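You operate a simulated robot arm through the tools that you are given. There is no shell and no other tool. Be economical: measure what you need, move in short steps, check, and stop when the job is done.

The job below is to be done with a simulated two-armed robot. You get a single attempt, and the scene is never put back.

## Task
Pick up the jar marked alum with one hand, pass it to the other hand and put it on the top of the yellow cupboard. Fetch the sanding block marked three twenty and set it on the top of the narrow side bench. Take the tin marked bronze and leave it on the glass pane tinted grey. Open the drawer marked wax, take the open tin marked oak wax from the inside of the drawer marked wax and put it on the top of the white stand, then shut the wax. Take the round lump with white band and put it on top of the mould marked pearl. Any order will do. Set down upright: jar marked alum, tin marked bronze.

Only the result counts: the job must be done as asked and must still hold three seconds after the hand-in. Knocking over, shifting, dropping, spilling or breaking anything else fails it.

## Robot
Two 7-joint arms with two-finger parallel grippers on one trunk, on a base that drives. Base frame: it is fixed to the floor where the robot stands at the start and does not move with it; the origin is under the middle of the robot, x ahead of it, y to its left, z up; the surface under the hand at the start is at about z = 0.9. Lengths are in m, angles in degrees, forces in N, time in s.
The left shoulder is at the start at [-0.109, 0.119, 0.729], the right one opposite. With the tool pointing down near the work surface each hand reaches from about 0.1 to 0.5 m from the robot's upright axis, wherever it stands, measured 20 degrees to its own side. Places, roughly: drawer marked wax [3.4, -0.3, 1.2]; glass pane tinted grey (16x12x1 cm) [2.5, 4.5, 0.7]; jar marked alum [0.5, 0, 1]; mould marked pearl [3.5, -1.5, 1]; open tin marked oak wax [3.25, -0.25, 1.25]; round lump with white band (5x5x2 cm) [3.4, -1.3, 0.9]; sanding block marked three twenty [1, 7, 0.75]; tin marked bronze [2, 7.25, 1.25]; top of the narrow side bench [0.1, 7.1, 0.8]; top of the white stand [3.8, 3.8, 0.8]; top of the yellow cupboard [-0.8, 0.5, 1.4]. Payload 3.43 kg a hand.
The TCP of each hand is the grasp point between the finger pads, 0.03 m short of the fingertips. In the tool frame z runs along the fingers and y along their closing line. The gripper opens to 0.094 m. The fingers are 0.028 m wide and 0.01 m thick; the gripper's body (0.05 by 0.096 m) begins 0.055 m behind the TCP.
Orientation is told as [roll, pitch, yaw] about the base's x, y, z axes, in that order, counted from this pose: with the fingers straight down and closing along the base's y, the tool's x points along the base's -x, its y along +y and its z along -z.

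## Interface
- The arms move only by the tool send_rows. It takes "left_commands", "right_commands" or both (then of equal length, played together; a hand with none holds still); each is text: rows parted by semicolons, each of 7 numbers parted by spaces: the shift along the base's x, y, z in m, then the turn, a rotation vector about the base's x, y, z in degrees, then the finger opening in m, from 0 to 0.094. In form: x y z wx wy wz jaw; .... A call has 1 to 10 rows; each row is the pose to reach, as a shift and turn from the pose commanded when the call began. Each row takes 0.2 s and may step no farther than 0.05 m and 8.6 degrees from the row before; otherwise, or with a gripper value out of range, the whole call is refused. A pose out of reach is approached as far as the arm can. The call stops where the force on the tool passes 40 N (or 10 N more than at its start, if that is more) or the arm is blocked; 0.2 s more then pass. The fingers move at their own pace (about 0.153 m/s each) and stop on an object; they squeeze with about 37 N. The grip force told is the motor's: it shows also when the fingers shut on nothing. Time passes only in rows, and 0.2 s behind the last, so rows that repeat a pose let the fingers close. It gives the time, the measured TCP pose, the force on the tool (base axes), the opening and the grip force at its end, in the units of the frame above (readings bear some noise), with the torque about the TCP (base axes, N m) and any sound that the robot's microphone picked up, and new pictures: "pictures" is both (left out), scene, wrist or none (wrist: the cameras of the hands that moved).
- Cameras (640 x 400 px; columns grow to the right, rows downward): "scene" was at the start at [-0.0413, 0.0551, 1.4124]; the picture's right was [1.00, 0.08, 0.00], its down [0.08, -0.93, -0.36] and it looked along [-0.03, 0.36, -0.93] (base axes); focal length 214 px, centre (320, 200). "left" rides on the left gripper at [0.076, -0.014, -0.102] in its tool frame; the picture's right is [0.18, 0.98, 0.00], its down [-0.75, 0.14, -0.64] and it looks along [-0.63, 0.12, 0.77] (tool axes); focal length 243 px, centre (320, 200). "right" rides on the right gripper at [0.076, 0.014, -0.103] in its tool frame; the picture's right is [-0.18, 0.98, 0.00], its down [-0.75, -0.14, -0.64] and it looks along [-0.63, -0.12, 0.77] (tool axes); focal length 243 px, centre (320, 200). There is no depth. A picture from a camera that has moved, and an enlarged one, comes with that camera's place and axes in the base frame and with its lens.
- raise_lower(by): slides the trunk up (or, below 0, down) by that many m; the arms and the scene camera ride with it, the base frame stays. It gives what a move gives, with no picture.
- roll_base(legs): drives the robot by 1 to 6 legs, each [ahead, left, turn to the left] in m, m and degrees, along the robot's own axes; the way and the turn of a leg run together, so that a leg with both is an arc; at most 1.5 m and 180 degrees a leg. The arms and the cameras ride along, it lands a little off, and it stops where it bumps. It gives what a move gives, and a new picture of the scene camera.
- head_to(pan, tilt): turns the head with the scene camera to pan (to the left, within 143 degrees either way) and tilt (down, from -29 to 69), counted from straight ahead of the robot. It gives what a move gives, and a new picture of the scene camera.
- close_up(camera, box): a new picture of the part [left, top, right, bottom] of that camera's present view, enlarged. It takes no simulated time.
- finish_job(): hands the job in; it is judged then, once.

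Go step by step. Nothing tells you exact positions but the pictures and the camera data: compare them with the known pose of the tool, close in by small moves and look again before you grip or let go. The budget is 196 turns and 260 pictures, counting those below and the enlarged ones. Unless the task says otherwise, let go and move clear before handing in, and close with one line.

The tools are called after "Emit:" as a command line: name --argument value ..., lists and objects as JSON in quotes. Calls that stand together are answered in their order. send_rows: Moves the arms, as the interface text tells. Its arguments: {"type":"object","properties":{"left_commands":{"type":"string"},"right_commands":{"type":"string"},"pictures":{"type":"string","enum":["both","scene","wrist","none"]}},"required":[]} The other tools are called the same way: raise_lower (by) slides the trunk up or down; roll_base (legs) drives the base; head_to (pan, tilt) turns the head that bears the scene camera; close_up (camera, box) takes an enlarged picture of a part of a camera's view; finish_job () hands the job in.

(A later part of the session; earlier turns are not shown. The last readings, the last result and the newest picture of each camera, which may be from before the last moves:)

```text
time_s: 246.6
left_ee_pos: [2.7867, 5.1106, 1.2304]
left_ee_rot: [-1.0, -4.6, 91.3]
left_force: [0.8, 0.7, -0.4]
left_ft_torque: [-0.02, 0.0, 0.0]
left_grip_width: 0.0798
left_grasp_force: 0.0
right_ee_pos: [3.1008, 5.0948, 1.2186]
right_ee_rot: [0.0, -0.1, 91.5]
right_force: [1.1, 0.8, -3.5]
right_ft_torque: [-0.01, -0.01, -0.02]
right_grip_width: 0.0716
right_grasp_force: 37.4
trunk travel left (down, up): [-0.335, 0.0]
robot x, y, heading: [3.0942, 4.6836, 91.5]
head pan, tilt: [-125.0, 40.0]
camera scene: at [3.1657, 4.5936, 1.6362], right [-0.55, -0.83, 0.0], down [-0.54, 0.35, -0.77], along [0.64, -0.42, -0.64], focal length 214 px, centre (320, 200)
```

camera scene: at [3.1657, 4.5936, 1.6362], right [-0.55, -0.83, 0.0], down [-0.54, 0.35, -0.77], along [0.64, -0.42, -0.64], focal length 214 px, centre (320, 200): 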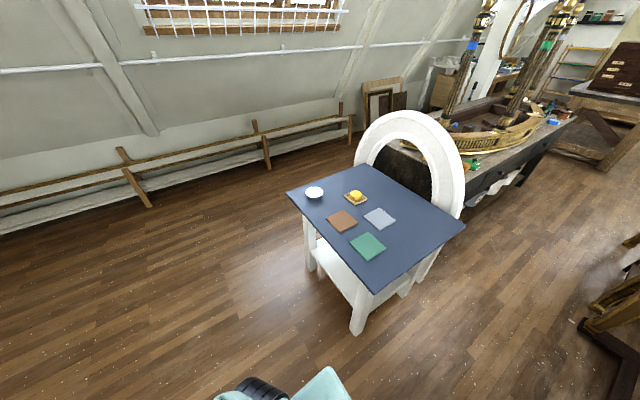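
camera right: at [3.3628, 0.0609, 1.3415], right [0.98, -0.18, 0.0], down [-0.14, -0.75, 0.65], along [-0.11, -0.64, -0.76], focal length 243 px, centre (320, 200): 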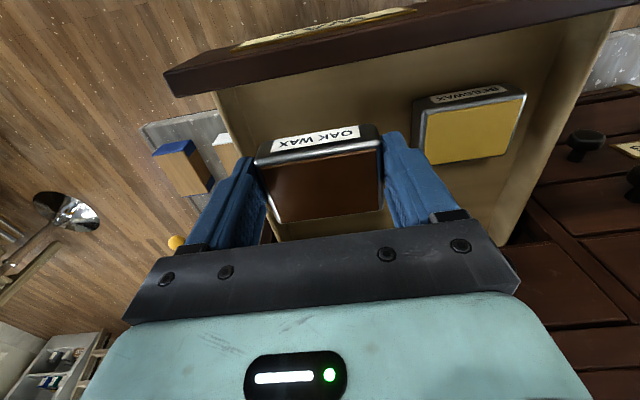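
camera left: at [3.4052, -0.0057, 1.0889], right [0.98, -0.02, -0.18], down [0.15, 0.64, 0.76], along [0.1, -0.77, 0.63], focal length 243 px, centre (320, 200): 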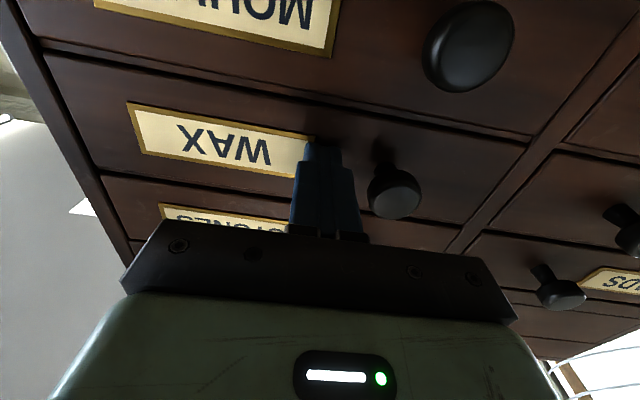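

The stand top is about x 3.40–4.18, y 3.52–4.18, with free space near its -x side. I'll move over, turn to face it from the +y side, and lower the trunk.

Emit:
roll_base --legs '[[0.02, -0.52, 0], [0, 0, -90], [0, 0, -91]]'

Emit:
raise_lower --by -0.22

Emit:
head_to --pan 0 --tilt 50

```text
time_s: 259.4
left_ee_pos: [3.9372, 4.2986, 1.231]
left_ee_rot: [-1.0, -4.6, -88.2]
left_force: [-1.2, 0.0, 0.0]
left_ft_torque: [-0.01, 0.0, 0.02]
left_grip_width: 0.0801
left_grasp_force: 0.0
right_ee_pos: [3.6212, 4.3123, 1.2192]
right_ee_rot: [-0.1, -0.3, -87.9]
right_force: [-0.2, -0.3, -4.1]
right_ft_torque: [0.07, 0.02, -0.02]
right_grip_width: 0.0716
right_grasp_force: 37.4
trunk travel left (down, up): [-0.335, 0.0]
robot x, y, heading: [3.6274, 4.723, -87.9]
head pan, tilt: [-125.0, 40.0]
camera scene: at [3.5531, 4.8117, 1.6362], right [0.55, 0.84, 0.0], down [0.54, -0.35, -0.77], along [-0.64, 0.42, -0.64], focal length 214 px, centre (320, 200)
```

scene: 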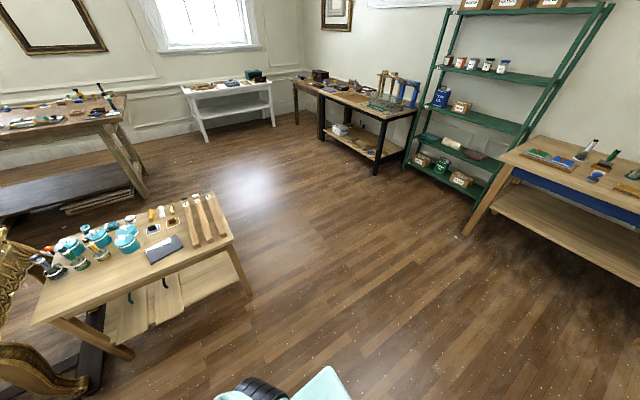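

```text
time_s: 261.7
left_ee_pos: [3.9366, 4.317, 0.9631]
left_ee_rot: [-1.0, 0.7, -88.2]
left_force: [-0.6, 0.0, 0.0]
left_ft_torque: [-0.02, -0.01, -0.04]
left_grip_width: 0.0798
left_grasp_force: 0.0
right_ee_pos: [3.6219, 4.3136, 0.9799]
right_ee_rot: [-0.1, 2.3, -87.8]
right_force: [-0.1, -0.6, -4.5]
right_ft_torque: [0.04, -0.01, 0.02]
right_grip_width: 0.0715
right_grasp_force: 36.7
trunk travel left (down, up): [-0.115, 0.22]
robot x, y, heading: [3.6283, 4.722, -87.9]
head pan, tilt: [-125.0, 40.0]
```

```text
time_s: 263.8
left_ee_pos: [3.937, 4.3173, 0.9629]
left_ee_rot: [-1.0, 0.8, -88.1]
left_force: [0.0, -0.1, 0.0]
left_ft_torque: [-0.03, -0.01, -0.01]
left_grip_width: 0.08
left_grasp_force: 0.1
right_ee_pos: [3.6213, 4.3125, 0.9782]
right_ee_rot: [0.0, 2.4, -88.0]
right_force: [-0.1, 0.3, -3.4]
right_ft_torque: [0.04, -0.02, -0.03]
right_grip_width: 0.0716
right_grasp_force: 36.4
trunk travel left (down, up): [-0.115, 0.22]
robot x, y, heading: [3.6244, 4.7195, -87.7]
head pan, tilt: [0.0, 50.0]
camera scene: at [3.6275, 4.6715, 1.3974], right [-1.0, -0.03, 0.0], down [-0.03, 0.77, -0.64], along [0.02, -0.64, -0.77], focal length 214 px, centre (320, 200)
```

scene: 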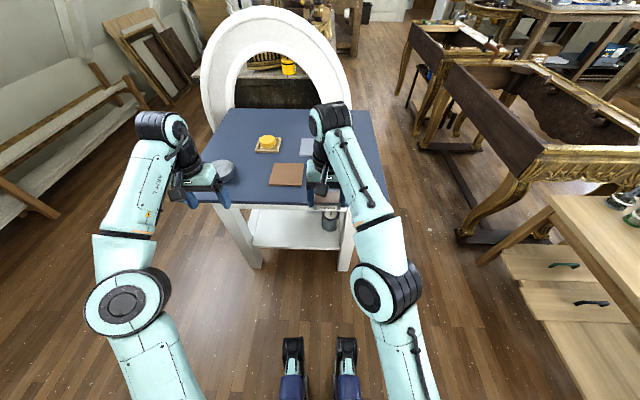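

Emit:
send_rows --left_commands "0 0.02 0.04 0 0 0 0.08; 0 0.06 0.06 0 0 0 0.08; 0 0.1 0.08 0 0 0 0.08; 0 0.13 0.08 0 0 0 0.08" --right_commands "-0.02 0 0 0 0 0 0.02; -0.04 0 0 0 0 0 0.02; -0.06 0 0 0 0 0 0.02; -0.09 0 0 0 0 0 0.02" --pictures "none"

Emit:
roll_base --legs '[[0.34, 0, -2.2]]'

Emit:
close_up --camera "right" --box '[0, 0, 640, 400]'

```text
time_s: 264.8
left_ee_pos: [3.9354, 4.4471, 1.0438]
left_ee_rot: [-0.9, 0.7, -88.3]
left_force: [0.8, 0.0, 0.7]
left_ft_torque: [-0.07, -0.02, -0.02]
left_grip_width: 0.08
left_grasp_force: 0.0
left hand out of reach, approached as far as the arm can: row 1
right_ee_pos: [3.5306, 4.3139, 0.979]
right_ee_rot: [0.0, 2.4, -87.9]
right_force: [-0.3, 0.3, -4.5]
right_ft_torque: [0.02, 0.03, 0.0]
right_grip_width: 0.0714
right_grasp_force: 37.1
trunk travel left (down, up): [-0.115, 0.22]
robot x, y, heading: [3.6266, 4.7188, -87.8]
head pan, tilt: [0.0, 50.0]
```

```text
time_s: 267.0
left_ee_pos: [3.9371, 4.1041, 1.0455]
left_ee_rot: [-1.0, 0.7, -89.8]
left_force: [0.0, -0.8, 0.0]
left_ft_torque: [0.0, -0.01, 0.01]
left_grip_width: 0.0799
left_grasp_force: 0.0
right_ee_pos: [3.5297, 3.9816, 0.9786]
right_ee_rot: [0.0, 2.5, -89.5]
right_force: [-0.2, -0.5, -4.7]
right_ft_torque: [0.05, 0.02, 0.01]
right_grip_width: 0.0714
right_grasp_force: 37.1
trunk travel left (down, up): [-0.115, 0.22]
robot x, y, heading: [3.6313, 4.3812, -89.6]
head pan, tilt: [0.0, 50.0]
camera scene: at [3.6353, 4.3358, 1.3974], right [-1.0, -0.01, 0.0], down [0.0, 0.77, -0.64], along [0.0, -0.64, -0.77], focal length 214 px, centre (320, 200)
```

scene: 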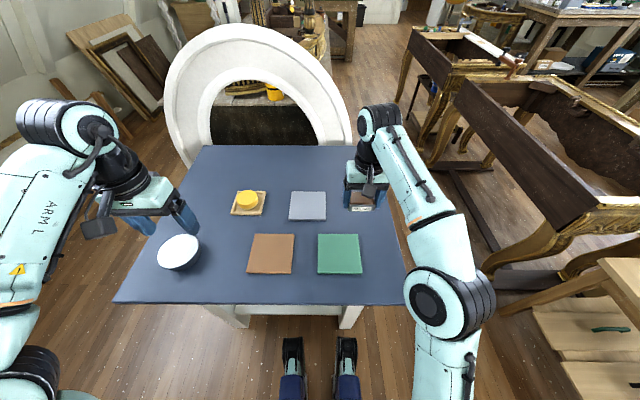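

```text
1.00 times, centred on (320, 200) of right (not enlarged: the box is as wide or as high as the picture)
camera zoom: at [3.5436, 4.0525, 1.085], right [0.98, -0.18, -0.01], down [-0.14, -0.78, 0.61], along [-0.11, -0.6, -0.79], focal length 243 px, centre (320, 200)
```

zoom: 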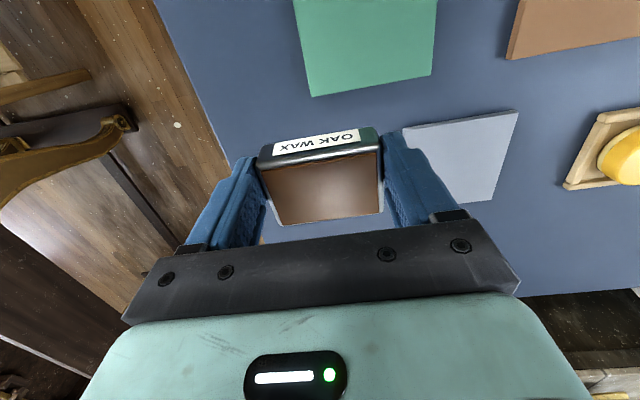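

Free spot chosen at [3.50, 3.90]. Moving over it, levelling the 2.4° tilt, and lowering.

Emit:
send_rows --right_commands "-0.015 -0.03 0 -1.2 0 0 0.02; -0.03 -0.06 0 -2.4 0 0 0.02; -0.03 -0.08 -0.02 -2.4 0 0 0.02; -0.03 -0.08 -0.06 -2.4 0 0 0.02; -0.03 -0.08 -0.1 -2.4 0 0 0.02; -0.03 -0.08 -0.12 -2.4 0 0 0.02" --pictures "both"

```text
time_s: 268.4
left_ee_pos: [3.9372, 4.1057, 1.0463]
left_ee_rot: [-1.0, 0.7, -89.8]
left_force: [-0.3, 0.9, -0.6]
left_ft_torque: [-0.02, 0.02, 0.0]
left_grip_width: 0.0799
left_grasp_force: 0.0
right_ee_pos: [3.4992, 3.8993, 0.8587]
right_ee_rot: [0.1, -0.1, -89.5]
right_force: [-0.1, -0.2, -5.0]
right_ft_torque: [0.03, -0.01, -0.01]
right_grip_width: 0.0715
right_grasp_force: 37.2
right hand out of reach, approached as far as the arm can: row 2, 3, 4
trunk travel left (down, up): [-0.115, 0.22]
robot x, y, heading: [3.6339, 4.3914, -89.5]
head pan, tilt: [0.0, 50.0]
camera scene: at [3.6354, 4.3367, 1.3974], right [-1.0, -0.01, 0.0], down [0.0, 0.77, -0.64], along [0.0, -0.64, -0.77], focal length 214 px, centre (320, 200)
camera right: at [3.5138, 3.9753, 0.9623], right [0.98, -0.18, 0.0], down [-0.13, -0.75, 0.64], along [-0.11, -0.63, -0.77], focal length 243 px, centre (320, 200)
```

scene: 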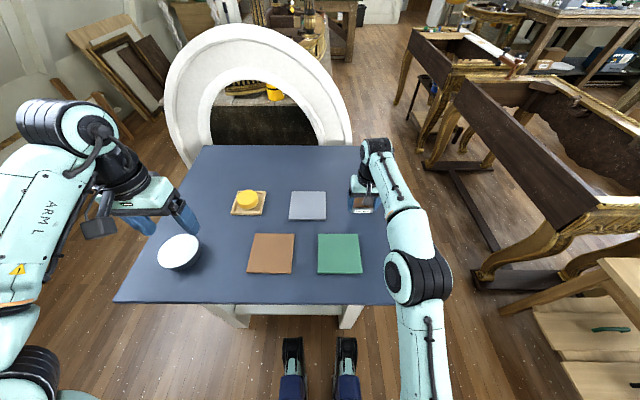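
right: 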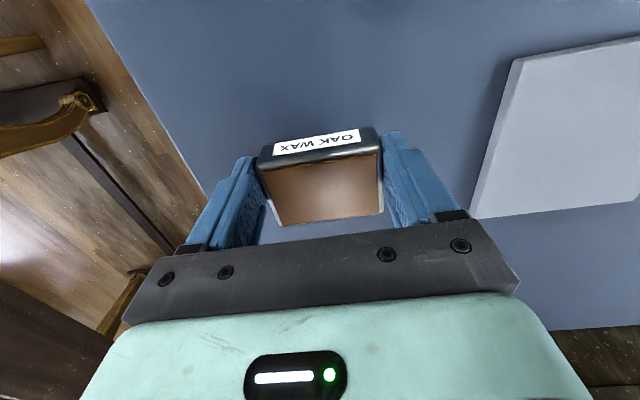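

Well placed, clear of the patches and edge. Lowering slowly to contact.

Emit:
send_rows --right_commands "0 0 -0.008 0 0 0 0.02; 0 0 -0.014 0 0 0 0.02; 0 0 -0.019 0 0 0 0.02; 0 0 -0.023 0 0 0 0.02; 0 0 -0.027 0 0 0 0.02; 0 0 -0.031 0 0 0 0.02; 0 0 -0.035 0 0 0 0.02; 0 0 -0.039 0 0 0 0.02" --pictures "wrist"

```text
time_s: 270.0
left_ee_pos: [3.939, 4.1048, 1.0457]
left_ee_rot: [-1.0, 0.7, -89.7]
left_force: [0.1, 0.6, -0.1]
left_ft_torque: [0.03, 0.01, -0.01]
left_grip_width: 0.08
left_grasp_force: 0.1
right_ee_pos: [3.5, 3.9006, 0.8316]
right_ee_rot: [0.1, -0.6, -89.5]
right_force: [-0.9, 2.8, 8.3]
right_ft_torque: [0.35, 0.07, -0.03]
right_grip_width: 0.0717
right_grasp_force: 36.8
trunk travel left (down, up): [-0.115, 0.22]
robot x, y, heading: [3.6376, 4.3855, -89.5]
head pan, tilt: [0.0, 50.0]
stopped in row 7 (right hand): the force on the tool passed its limit at 44 N (the readings are from after the stop); the commanded pose is now the measured one
camera right: at [3.5146, 3.9777, 0.933], right [0.98, -0.18, 0.0], down [-0.14, -0.75, 0.65], along [-0.11, -0.64, -0.76], focal length 243 px, centre (320, 200)
```

right: 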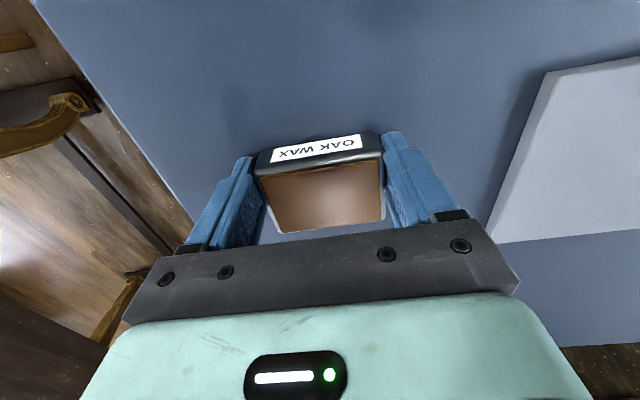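

Contact made at the expected height. Releasing gently and rising.

Emit:
send_rows --right_commands "0 0 0 0 0 0 0.074; 0 0 0 0 0 0 0.08; 0 0 0 0 0 0 0.086; 0 0 0.01 0 0 0 0.086; 0 0 0.04 0 0 0 0.086; 0 0 0.08 0 0 0 0.086; 0 0.03 0.11 0 0 0 0.086; 0 0.07 0.13 0 0 0 0.086; 0 0.11 0.15 0 0 0 0.086; 0 0.15 0.17 0 0 0 0.086" --pictures "both"

```text
time_s: 272.2
left_ee_pos: [3.9394, 4.1061, 1.0459]
left_ee_rot: [-1.0, 0.6, -89.7]
left_force: [0.2, 0.3, 0.1]
left_ft_torque: [-0.01, 0.0, -0.04]
left_grip_width: 0.0801
left_grasp_force: 0.1
right_ee_pos: [3.4977, 4.0513, 1.0009]
right_ee_rot: [0.0, -0.7, -89.5]
right_force: [-0.3, -0.1, 0.5]
right_ft_torque: [-0.03, 0.03, 0.01]
right_grip_width: 0.0858
right_grasp_force: 0.3
trunk travel left (down, up): [-0.115, 0.22]
robot x, y, heading: [3.6348, 4.3885, -89.6]
head pan, tilt: [0.0, 50.0]
camera scene: at [3.6362, 4.3372, 1.3975], right [-1.0, -0.01, 0.0], down [-0.01, 0.77, -0.64], along [0.01, -0.64, -0.77], focal length 214 px, centre (320, 200)
camera right: at [3.5116, 4.1286, 1.1028], right [0.98, -0.18, 0.0], down [-0.14, -0.75, 0.65], along [-0.11, -0.64, -0.76], focal length 243 px, centre (320, 200)
```

scene: 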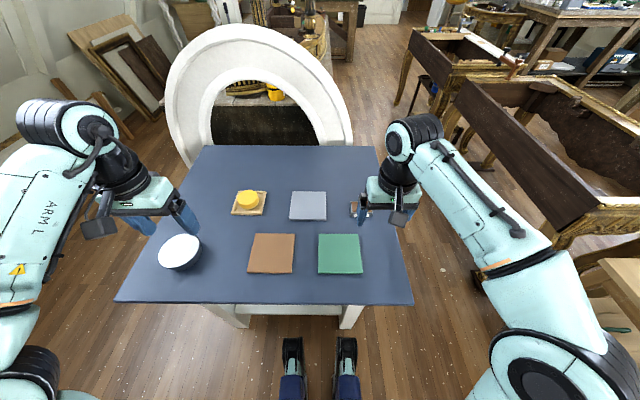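
right: 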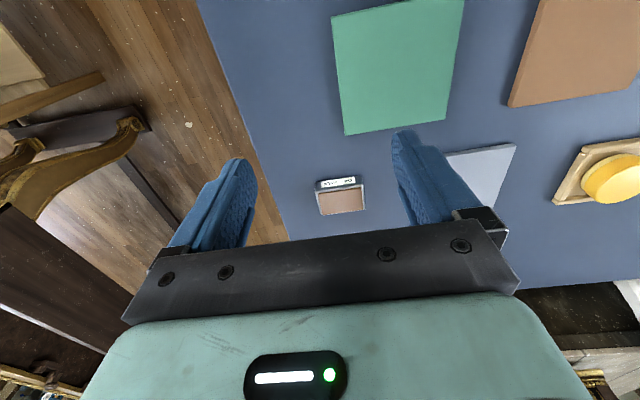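

The oak wax tin sits on the stand. Next comes the far wall: I'll back away, turn around, and survey the shelf and benches there.

Emit:
roll_base --legs '[[-0.4, 0, 0], [0, 0, 120], [0, 0, 59.5], [0.7, 0.6, 0]]'

Emit:
raise_lower --by 0.1

Emit:
head_to --pan 40 --tilt 20

```text
time_s: 287.8
left_ee_pos: [2.7262, 5.7774, 1.0464]
left_ee_rot: [-1.1, 0.7, 89.3]
left_force: [-0.4, 0.3, 0.3]
left_ft_torque: [0.0, -0.02, -0.02]
left_grip_width: 0.0802
left_grasp_force: 0.1
right_ee_pos: [3.1692, 5.8242, 1.0022]
right_ee_rot: [0.1, -0.6, 89.5]
right_force: [1.1, 0.6, 0.1]
right_ft_torque: [0.01, 0.02, -0.02]
right_grip_width: 0.0861
right_grasp_force: 0.2
trunk travel left (down, up): [-0.115, 0.22]
robot x, y, heading: [3.0259, 5.4885, 89.3]
head pan, tilt: [0.0, 50.0]
camera scene: at [3.0238, 5.5392, 1.3974], right [1.0, -0.01, 0.0], down [-0.01, -0.77, -0.64], along [0.01, 0.64, -0.77], focal length 214 px, centre (320, 200)
```

scene: 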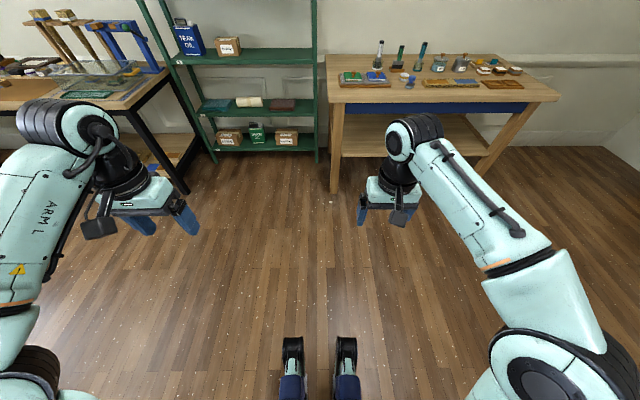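

```text
time_s: 289.1
left_ee_pos: [2.7262, 5.7768, 1.1462]
left_ee_rot: [-1.1, 0.6, 89.3]
left_force: [-0.1, -0.5, -1.0]
left_ft_torque: [-0.01, -0.05, -0.02]
left_grip_width: 0.08
left_grasp_force: 0.0
right_ee_pos: [3.1689, 5.8229, 1.0996]
right_ee_rot: [0.0, -0.6, 89.5]
right_force: [0.7, 0.5, 0.0]
right_ft_torque: [0.02, -0.01, 0.0]
right_grip_width: 0.0857
right_grasp_force: 0.1
trunk travel left (down, up): [-0.215, 0.12]
robot x, y, heading: [3.0202, 5.485, 89.2]
head pan, tilt: [0.0, 50.0]
```

```text
time_s: 290.1
left_ee_pos: [2.7263, 5.7772, 1.1458]
left_ee_rot: [-1.0, 0.7, 89.3]
left_force: [-0.2, -0.4, 0.0]
left_ft_torque: [0.01, 0.03, -0.01]
left_grip_width: 0.0799
left_grasp_force: 0.1
right_ee_pos: [3.1691, 5.8244, 1.0998]
right_ee_rot: [0.1, -0.6, 89.4]
right_force: [-0.5, -0.6, 1.2]
right_ft_torque: [0.0, -0.03, 0.02]
right_grip_width: 0.086
right_grasp_force: 0.0
trunk travel left (down, up): [-0.215, 0.12]
robot x, y, heading: [3.0239, 5.4931, 89.3]
head pan, tilt: [40.0, 20.0]
camera scene: at [2.9639, 5.5189, 1.5431], right [0.77, 0.63, 0.0], down [0.22, -0.26, -0.94], along [-0.6, 0.73, -0.34], focal length 214 px, centre (320, 200)
```

scene: 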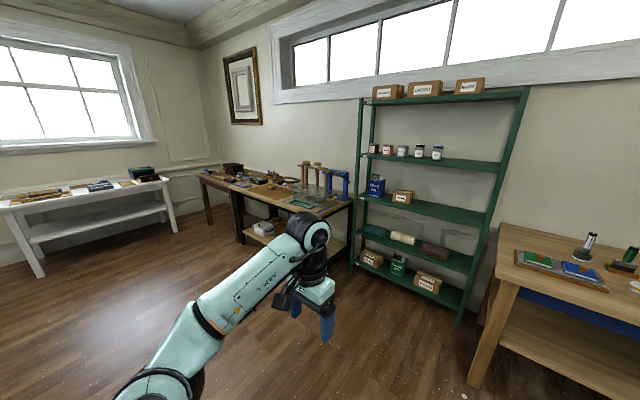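

Emit:
close_up --camera "scene" --box '[340, 70, 540, 195]'

Emit:
close_up --camera "scene" --box '[190, 140, 350, 240]'

Emit:
close_up --camera "scene" --box '[0, 150, 190, 270]'

```text
3.20 times, centred on (440, 132) of scene
camera zoom: at [2.9639, 5.5189, 1.5431], right [0.77, 0.63, 0.0], down [0.22, -0.26, -0.94], along [-0.6, 0.73, -0.34], focal length 686 px, centre (-64, 416)
```

zoom: 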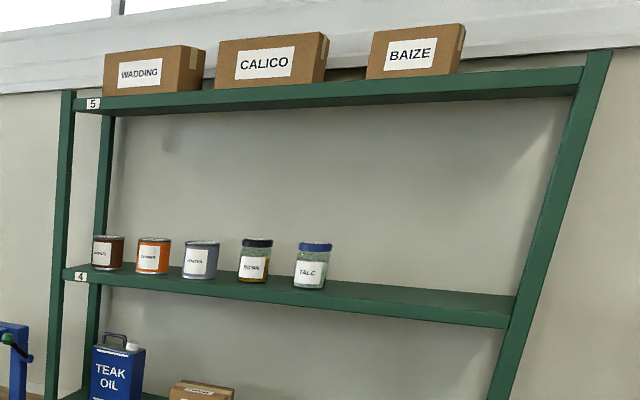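

```text
4.00 times, centred on (270, 190) of scene
camera zoom: at [2.9639, 5.5189, 1.5431], right [0.77, 0.63, 0.0], down [0.22, -0.26, -0.94], along [-0.6, 0.73, -0.34], focal length 858 px, centre (520, 240)
```

zoom: 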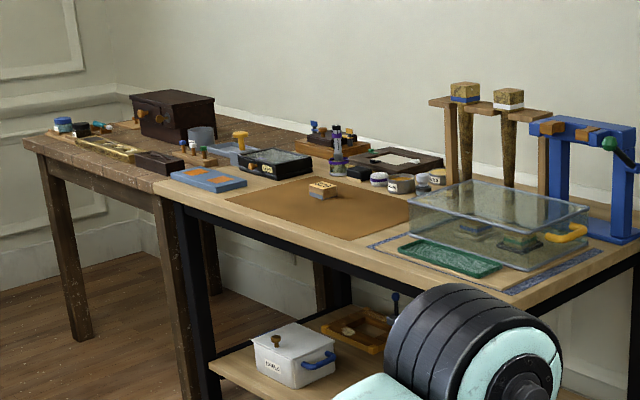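

```text
3.33 times, centred on (95, 210) of scene
camera zoom: at [2.9639, 5.5189, 1.5431], right [0.77, 0.63, 0.0], down [0.22, -0.26, -0.94], along [-0.6, 0.73, -0.34], focal length 715 px, centre (1070, 167)
```

zoom: 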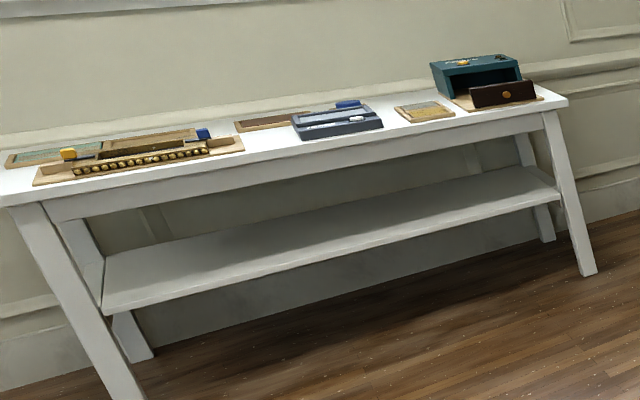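

The brown tin on shelf 4 is probably bronze, and the sanding items are on the light table with the dark narrow side bench to its left. I'll approach the shelf first to read the labels.

Emit:
roll_base --legs '[[0.75, 0.85, 0]]'

Emit:
head_to --pan 0 --tilt 15

Emit:
close_up --camera "scene" --box '[220, 120, 420, 260]'

```text
time_s: 298.1
left_ee_pos: [1.8754, 6.5404, 1.1472]
left_ee_rot: [-1.0, 0.7, 88.7]
left_force: [-0.7, 0.1, 0.7]
left_ft_torque: [0.02, 0.01, -0.01]
left_grip_width: 0.08
left_grasp_force: 0.1
right_ee_pos: [2.3185, 6.5822, 1.1017]
right_ee_rot: [0.1, -0.5, 88.8]
right_force: [0.2, -0.8, 0.1]
right_ft_torque: [-0.01, 0.0, 0.0]
right_grip_width: 0.0857
right_grasp_force: 0.1
trunk travel left (down, up): [-0.215, 0.12]
robot x, y, heading: [2.1706, 6.2515, 88.7]
head pan, tilt: [40.0, 20.0]
camera scene: at [2.1111, 6.2791, 1.5431], right [0.78, 0.63, 0.0], down [0.21, -0.27, -0.94], along [-0.59, 0.73, -0.34], focal length 214 px, centre (320, 200)
```

scene: 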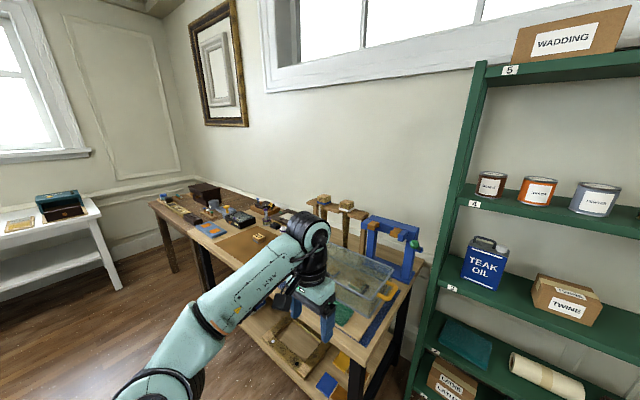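

```text
time_s: 299.2
left_ee_pos: [1.876, 6.5394, 1.145]
left_ee_rot: [-1.0, 0.7, 88.7]
left_force: [0.3, -0.7, 0.3]
left_ft_torque: [0.03, -0.03, 0.01]
left_grip_width: 0.08
left_grasp_force: 0.0
right_ee_pos: [2.3197, 6.5819, 1.1002]
right_ee_rot: [0.1, -0.6, 88.8]
right_force: [0.1, -0.2, -0.3]
right_ft_torque: [0.02, 0.0, 0.02]
right_grip_width: 0.0858
right_grasp_force: 0.0
trunk travel left (down, up): [-0.215, 0.12]
robot x, y, heading: [2.1736, 6.2532, 88.9]
head pan, tilt: [0.0, 15.0]
camera scene: at [2.1714, 6.3, 1.5512], right [1.0, -0.02, 0.0], down [0.0, -0.26, -0.97], along [0.02, 0.97, -0.26], focal length 214 px, centre (320, 200)
```

scene: 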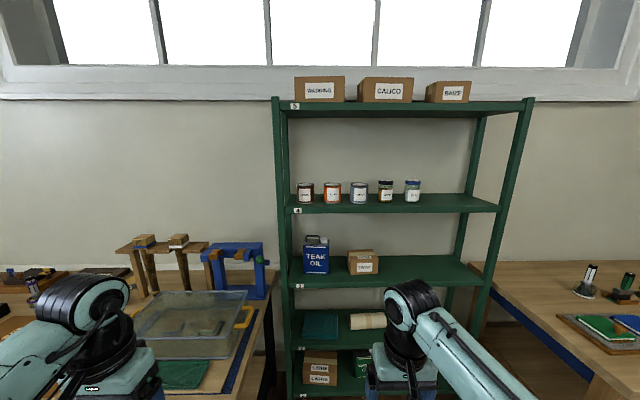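

```text
2.86 times, centred on (320, 190) of scene
camera zoom: at [2.1714, 6.3, 1.5512], right [1.0, -0.02, 0.0], down [0.0, -0.26, -0.97], along [0.02, 0.97, -0.26], focal length 613 px, centre (320, 229)
```

zoom: 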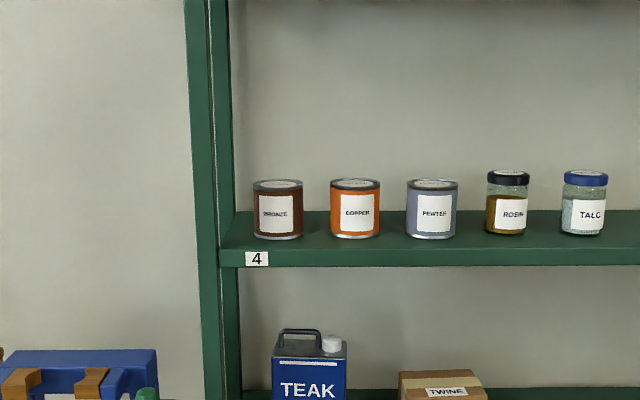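

BRONZE is the leftmost tin, centre ≈[2.124, 7.254, 1.33], on a shelf at z≈1.287 with plenty of headroom. I'll use the left hand tilted 45°, so I'll shift the base right and prepare.

Emit:
raise_lower --by 0.12

Emit:
roll_base --legs '[[0, -0.1, 1.1]]'

Emit:
send_rows --left_commands "0 0 0.01 7.5 0 0 0.094; 0.01 0.01 0.03 15 0 0 0.094; 0.02 0.02 0.05 22.5 0 0 0.094; 0.04 0.03 0.07 30 0 0 0.094; 0.06 0.04 0.09 37.5 0 0 0.094; 0.08 0.05 0.1 45 0 0 0.094" --right_commands "0 0 0 0 0 0 0.086; 0.01 -0.01 0 0 0 0 0.086; 0.02 -0.02 0 0 0 0 0.086; 0.03 -0.03 0 0 0 0 0.086; 0.04 -0.05 0 0 0 0 0.086; 0.05 -0.07 0 0 0 0 0.086" --pictures "both"

```text
time_s: 300.7
left_ee_pos: [1.8751, 6.5395, 1.2657]
left_ee_rot: [-1.0, 0.6, 88.8]
left_force: [0.1, -0.5, -0.6]
left_ft_torque: [0.02, -0.02, 0.03]
left_grip_width: 0.0802
left_grasp_force: 0.0
right_ee_pos: [2.3195, 6.5814, 1.2198]
right_ee_rot: [0.0, -0.5, 88.9]
right_force: [0.0, -0.7, -1.0]
right_ft_torque: [0.02, -0.05, -0.02]
right_grip_width: 0.0863
right_grasp_force: 0.1
trunk travel left (down, up): [-0.335, 0.0]
robot x, y, heading: [2.1738, 6.2463, 88.9]
head pan, tilt: [0.0, 15.0]
```

```text
time_s: 302.2
left_ee_pos: [1.9694, 6.5323, 1.265]
left_ee_rot: [-1.0, 0.8, 89.9]
left_force: [0.0, -0.4, 0.1]
left_ft_torque: [0.03, -0.02, 0.02]
left_grip_width: 0.08
left_grasp_force: 0.0
right_ee_pos: [2.4117, 6.5838, 1.2202]
right_ee_rot: [0.1, -0.6, 90.0]
right_force: [-0.9, 0.9, 0.2]
right_ft_torque: [0.0, 0.02, -0.01]
right_grip_width: 0.086
right_grasp_force: 0.0
trunk travel left (down, up): [-0.335, 0.0]
robot x, y, heading: [2.2753, 6.25, 89.8]
head pan, tilt: [0.0, 15.0]
camera scene: at [2.2702, 6.2972, 1.6757], right [1.0, 0.0, 0.0], down [0.0, -0.26, -0.97], along [0.0, 0.97, -0.26], focal length 214 px, centre (320, 200)
```

scene: 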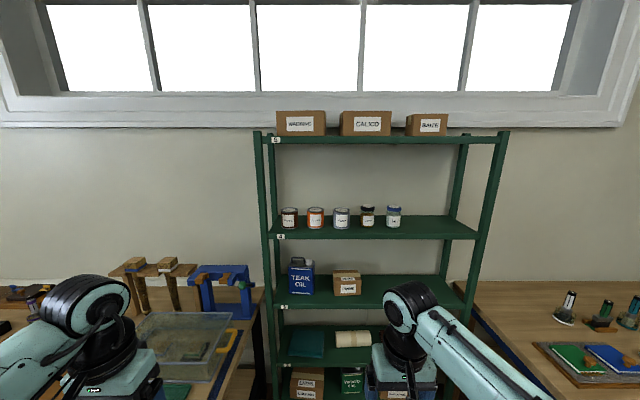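

```text
time_s: 303.6
left_ee_pos: [2.0495, 6.5812, 1.3675]
left_ee_rot: [-1.0, -44.6, 90.0]
left_force: [1.3, -0.4, 0.5]
left_ft_torque: [0.0, -0.03, 0.03]
left_grip_width: 0.0941
left_grasp_force: 0.0
right_ee_pos: [2.4618, 6.5131, 1.2198]
right_ee_rot: [0.1, -0.6, 90.2]
right_force: [-0.2, 0.2, -0.5]
right_ft_torque: [0.0, 0.0, -0.02]
right_grip_width: 0.0862
right_grasp_force: 0.0
trunk travel left (down, up): [-0.335, 0.0]
robot x, y, heading: [2.2666, 6.2492, 90.1]
head pan, tilt: [0.0, 15.0]
camera scene: at [2.2707, 6.2966, 1.6757], right [1.0, 0.0, 0.0], down [0.0, -0.26, -0.97], along [0.0, 0.97, -0.26], focal length 214 px, centre (320, 200)
camera right: at [2.4494, 6.4358, 1.3219], right [-0.98, 0.18, 0.0], down [0.14, 0.75, 0.65], along [0.12, 0.64, -0.76], focal length 243 px, centre (320, 200)
camera left: at [2.063, 6.4563, 1.3873], right [-0.98, -0.12, -0.14], down [-0.15, 0.09, 0.98], along [-0.1, 0.99, -0.11], focal length 243 px, centre (320, 200)
```

scene: 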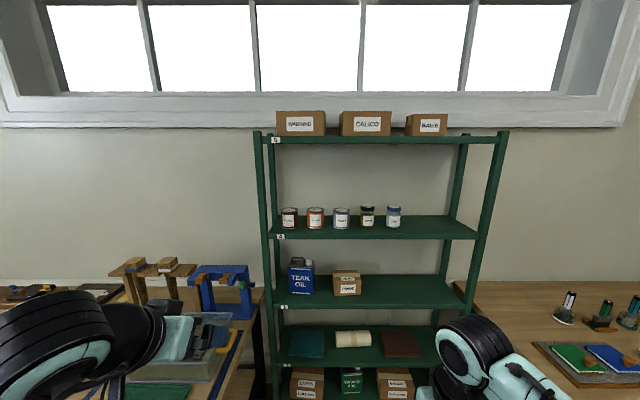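
right: 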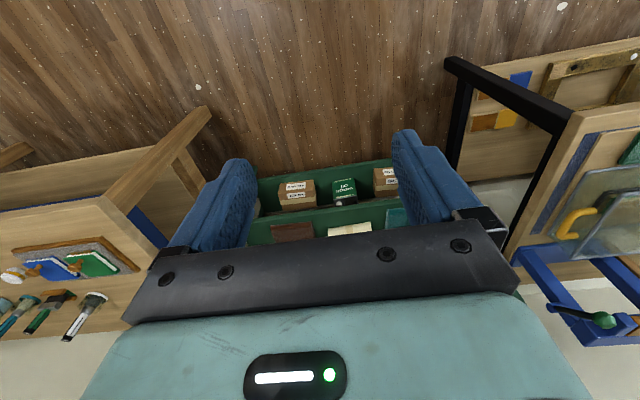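
left: 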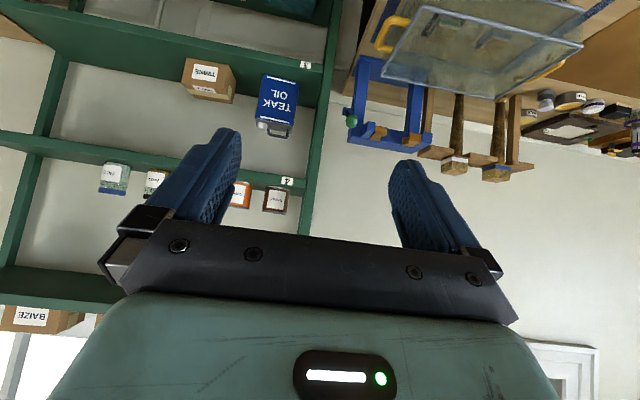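

Two views agree on [2.125, 7.254, 1.33]. Aligning x and rolling forward.

Emit:
send_rows --left_commands "0.035 0 -0.01 0 0 0 0.094; 0.075 0 -0.02 0 0 0 0.094" --pictures "none"

Emit:
roll_base --legs '[[0.43, 0, 0]]'

Emit:
close_up --camera "left" --box '[0, 0, 640, 400]'

```text
time_s: 304.2
left_ee_pos: [2.1244, 6.5835, 1.3463]
left_ee_rot: [-0.9, -44.2, 90.0]
left_force: [-0.7, -0.7, 0.1]
left_ft_torque: [0.0, 0.02, -0.01]
left_grip_width: 0.0941
left_grasp_force: 0.0
right_ee_pos: [2.4634, 6.5148, 1.2198]
right_ee_rot: [0.1, -0.7, 90.1]
right_force: [0.6, -0.7, -0.2]
right_ft_torque: [-0.02, 0.0, 0.01]
right_grip_width: 0.0859
right_grasp_force: 0.1
trunk travel left (down, up): [-0.335, 0.0]
robot x, y, heading: [2.2744, 6.2511, 90.0]
head pan, tilt: [0.0, 15.0]
```

```text
time_s: 306.9
left_ee_pos: [2.1235, 7.0263, 1.3455]
left_ee_rot: [-0.9, -44.3, 90.0]
left_force: [0.2, -0.1, -0.2]
left_ft_torque: [0.01, 0.0, -0.01]
left_grip_width: 0.0939
left_grasp_force: 0.1
right_ee_pos: [2.462, 6.9576, 1.22]
right_ee_rot: [0.2, -0.6, 90.2]
right_force: [-0.3, 0.2, 0.5]
right_ft_torque: [0.02, 0.02, 0.0]
right_grip_width: 0.086
right_grasp_force: 0.0
trunk travel left (down, up): [-0.335, 0.0]
robot x, y, heading: [2.2692, 6.6914, 90.5]
head pan, tilt: [0.0, 15.0]
camera scene: at [2.2692, 6.7407, 1.6756], right [1.0, 0.0, 0.0], down [0.0, -0.26, -0.97], along [0.0, 0.97, -0.26], focal length 214 px, centre (320, 200)
```

scene: 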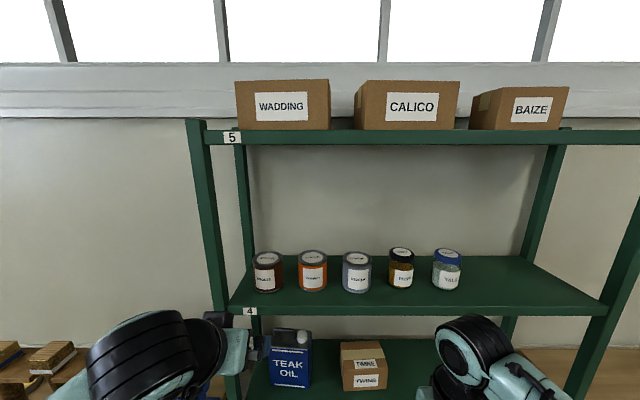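

```text
1.00 times, centred on (320, 200) of left (not enlarged: the box is as wide or as high as the picture)
camera zoom: at [2.1353, 6.9008, 1.3662], right [-0.98, -0.12, -0.14], down [-0.15, 0.09, 0.98], along [-0.1, 0.99, -0.11], focal length 243 px, centre (320, 200)
```

zoom: 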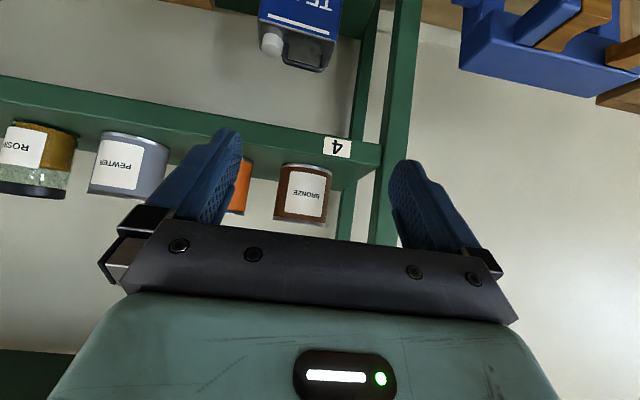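

Emit:
send_rows --left_commands "0.001 0.045 -0.002 0 0 0 0.094; 0.001 0.09 -0.005 0 0 0 0.094; 0.001 0.13 -0.006 0 0 0 0.094" --pictures "both"

Emit:
close_up --camera "scene" --box '[180, 220, 340, 320]'

```text
time_s: 307.7
left_ee_pos: [2.1234, 7.1582, 1.3368]
left_ee_rot: [-0.9, -44.3, 89.9]
left_force: [-0.2, 0.2, 0.4]
left_ft_torque: [-0.01, 0.03, 0.0]
left_grip_width: 0.0941
left_grasp_force: 0.0
right_ee_pos: [2.4615, 6.9585, 1.2197]
right_ee_rot: [0.2, -0.7, 90.2]
right_force: [-0.4, 0.6, -0.1]
right_ft_torque: [0.01, 0.0, 0.0]
right_grip_width: 0.0861
right_grasp_force: 0.0
trunk travel left (down, up): [-0.335, 0.0]
robot x, y, heading: [2.2683, 6.6938, 89.9]
head pan, tilt: [0.0, 15.0]
camera scene: at [2.2698, 6.742, 1.6757], right [1.0, 0.0, 0.0], down [0.0, -0.26, -0.97], along [0.0, 0.97, -0.26], focal length 214 px, centre (320, 200)
camera left: at [2.1358, 7.0329, 1.3576], right [-0.98, -0.12, -0.14], down [-0.15, 0.09, 0.98], along [-0.1, 0.99, -0.11], focal length 243 px, centre (320, 200)
```

scene: 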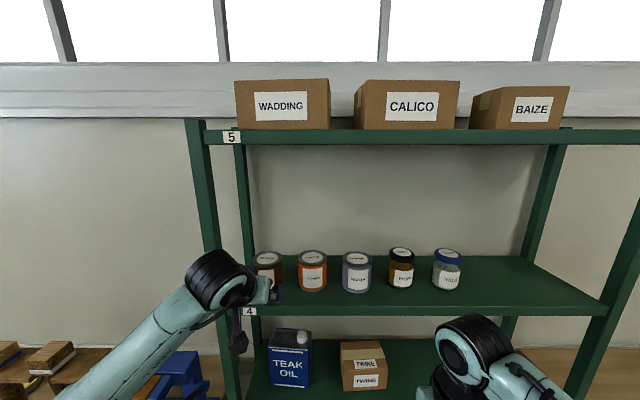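
left: 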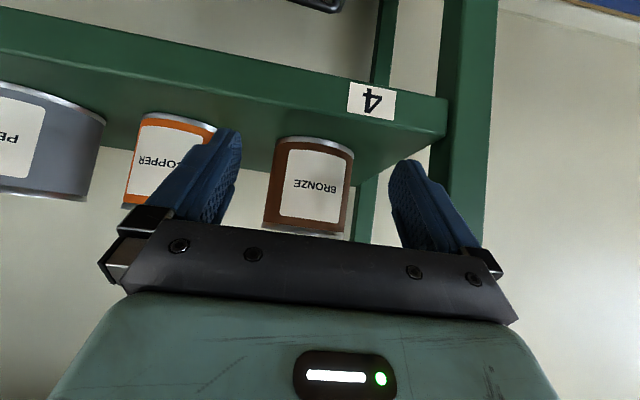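

```text
4.00 times, centred on (260, 270) of scene
camera zoom: at [2.2698, 6.742, 1.6757], right [1.0, 0.0, 0.0], down [0.0, -0.26, -0.97], along [0.0, 0.97, -0.26], focal length 858 px, centre (560, -80)
```

zoom: 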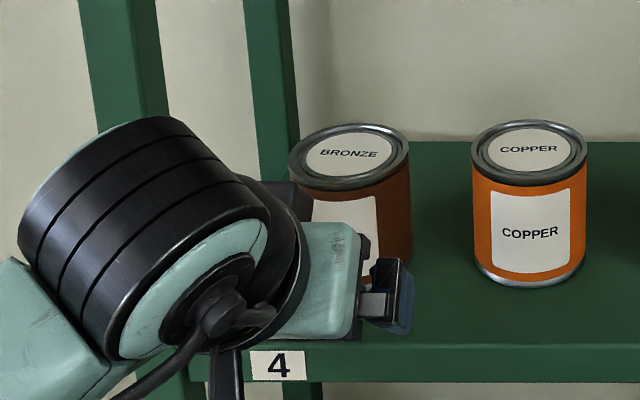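

Emit:
send_rows --left_commands "0.002 0.03 0 0 0 0 0.094; 0.002 0.06 0 0 0 0 0.094; 0.002 0.078 0 0 0 0 0.094" --pictures "wrist"

Emit:
close_up --camera "scene" --box '[200, 220, 360, 320]'

```text
time_s: 308.5
left_ee_pos: [2.1252, 7.2354, 1.3369]
left_ee_rot: [-0.7, -44.3, 89.9]
left_force: [0.0, 0.1, 0.0]
left_ft_torque: [0.02, -0.01, 0.0]
left_grip_width: 0.094
left_grasp_force: 0.1
right_ee_pos: [2.4611, 6.958, 1.2201]
right_ee_rot: [0.1, -0.6, 90.2]
right_force: [0.2, -0.1, 0.4]
right_ft_torque: [-0.01, 0.01, -0.02]
right_grip_width: 0.0859
right_grasp_force: 0.0
trunk travel left (down, up): [-0.335, 0.0]
robot x, y, heading: [2.271, 6.695, 90.4]
head pan, tilt: [0.0, 15.0]
camera left: at [2.1376, 7.1093, 1.3588], right [-0.98, -0.12, -0.14], down [-0.15, 0.09, 0.98], along [-0.11, 0.99, -0.11], focal length 243 px, centre (320, 200)
```

left: 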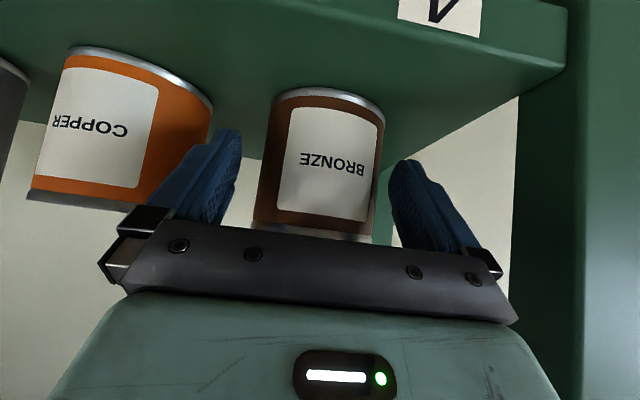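

```text
4.00 times, centred on (280, 270) of scene
camera zoom: at [2.2695, 6.7413, 1.6757], right [1.0, 0.0, 0.0], down [0.0, -0.26, -0.97], along [0.0, 0.97, -0.26], focal length 858 px, centre (480, -80)
```

zoom: 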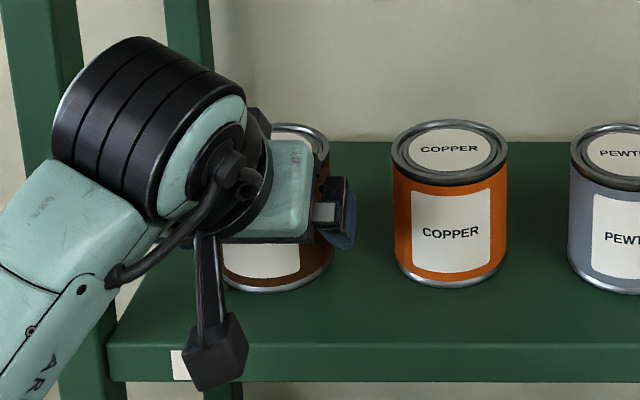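

Emit:
send_rows --left_commands "0.001 0.01 0 0 0 0 0.094; 0.001 0.01 0 0 0 0 0.06; 0.001 0.01 0 0 0 0 0.03; 0.001 0.01 0 0 0 0 0.03; 0.001 0.01 0 0 0 0 0.03" --pictures "wrist"

```text
time_s: 309.7
left_ee_pos: [2.1252, 7.2455, 1.3388]
left_ee_rot: [-0.9, -44.3, 90.0]
left_force: [-1.0, 0.7, -0.1]
left_ft_torque: [0.06, 0.29, 0.04]
left_grip_width: 0.0804
left_grasp_force: 37.2
right_ee_pos: [2.4612, 6.9578, 1.2205]
right_ee_rot: [0.0, -0.5, 90.2]
right_force: [0.5, 0.1, -0.6]
right_ft_torque: [0.0, 0.0, 0.02]
right_grip_width: 0.086
right_grasp_force: 0.1
trunk travel left (down, up): [-0.335, 0.0]
robot x, y, heading: [2.2719, 6.6929, 90.3]
head pan, tilt: [0.0, 15.0]
camera left: at [2.1387, 7.1196, 1.3595], right [-0.98, -0.12, -0.14], down [-0.15, 0.09, 0.98], along [-0.1, 0.99, -0.11], focal length 243 px, centre (320, 200)
```

left: 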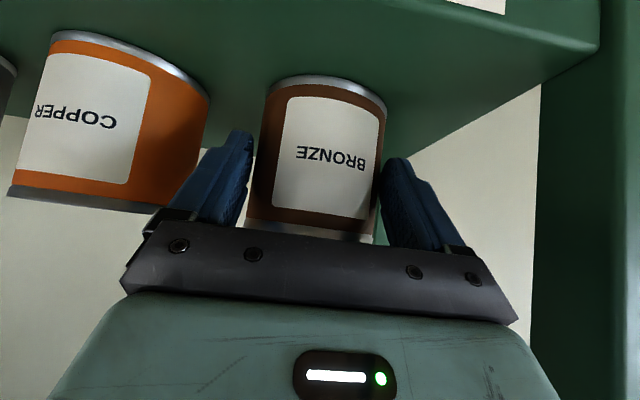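

Gripped. A slow lift to test the hold.

Emit:
send_rows --left_commands "0 0 0.004 0 0 0 0.03; 0 0 0.009 0 0 0 0.03; 0 0 0.015 0 0 0 0.03; 0 0 0.022 0 0 0 0.03; 0 0 0.03 0 0 0 0.03" --pictures "both"

Emit:
close_up --camera "scene" --box '[200, 210, 360, 310]'

```text
time_s: 310.9
left_ee_pos: [2.126, 7.2432, 1.3674]
left_ee_rot: [-1.0, -44.2, 90.0]
left_force: [-0.4, 0.7, -4.9]
left_ft_torque: [-0.17, -0.01, -0.02]
left_grip_width: 0.0804
left_grasp_force: 36.8
right_ee_pos: [2.4619, 6.9583, 1.2202]
right_ee_rot: [0.1, -0.6, 90.2]
right_force: [-0.2, -0.6, -0.5]
right_ft_torque: [-0.04, 0.01, -0.03]
right_grip_width: 0.0858
right_grasp_force: 0.1
trunk travel left (down, up): [-0.335, 0.0]
robot x, y, heading: [2.2714, 6.6921, 90.3]
head pan, tilt: [0.0, 15.0]
camera scene: at [2.2698, 6.7415, 1.6757], right [1.0, 0.0, 0.0], down [0.0, -0.26, -0.97], along [0.0, 0.97, -0.26], focal length 214 px, centre (320, 200)
camera left: at [2.1398, 7.1184, 1.3889], right [-0.98, -0.12, -0.14], down [-0.15, 0.09, 0.98], along [-0.1, 0.99, -0.11], focal length 243 px, centre (320, 200)
```

scene: 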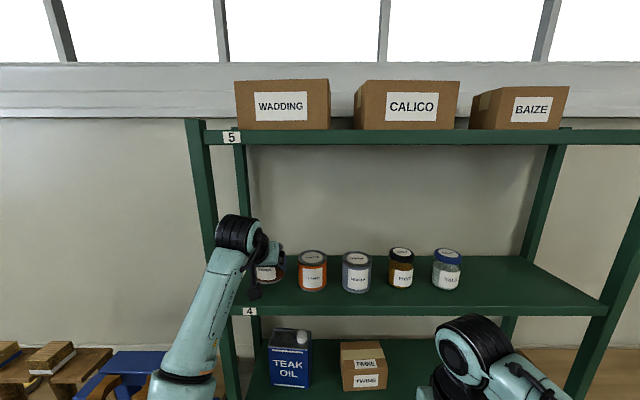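
left: 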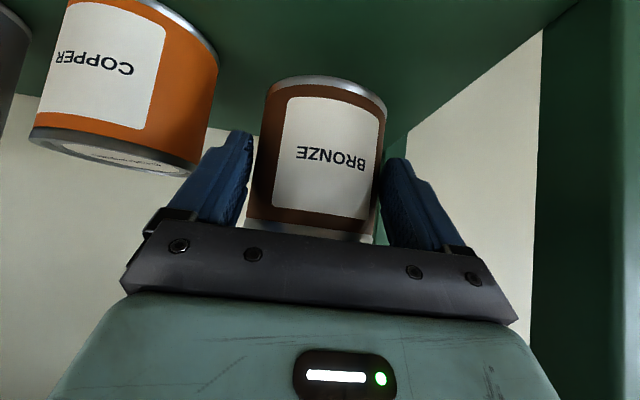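

```text
4.00 times, centred on (280, 260) of scene
camera zoom: at [2.2698, 6.7415, 1.6757], right [1.0, 0.0, 0.0], down [0.0, -0.26, -0.97], along [0.0, 0.97, -0.26], focal length 858 px, centre (480, -40)
```

zoom: 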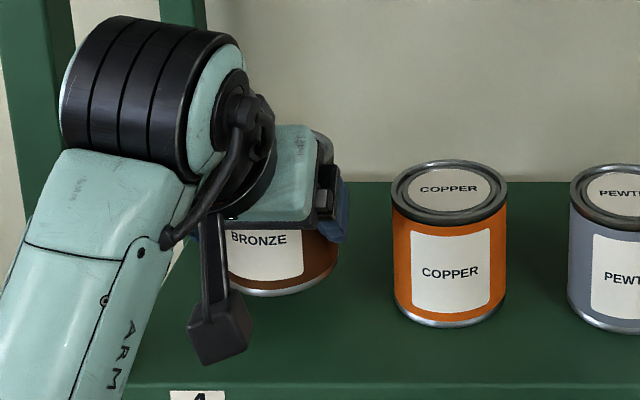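

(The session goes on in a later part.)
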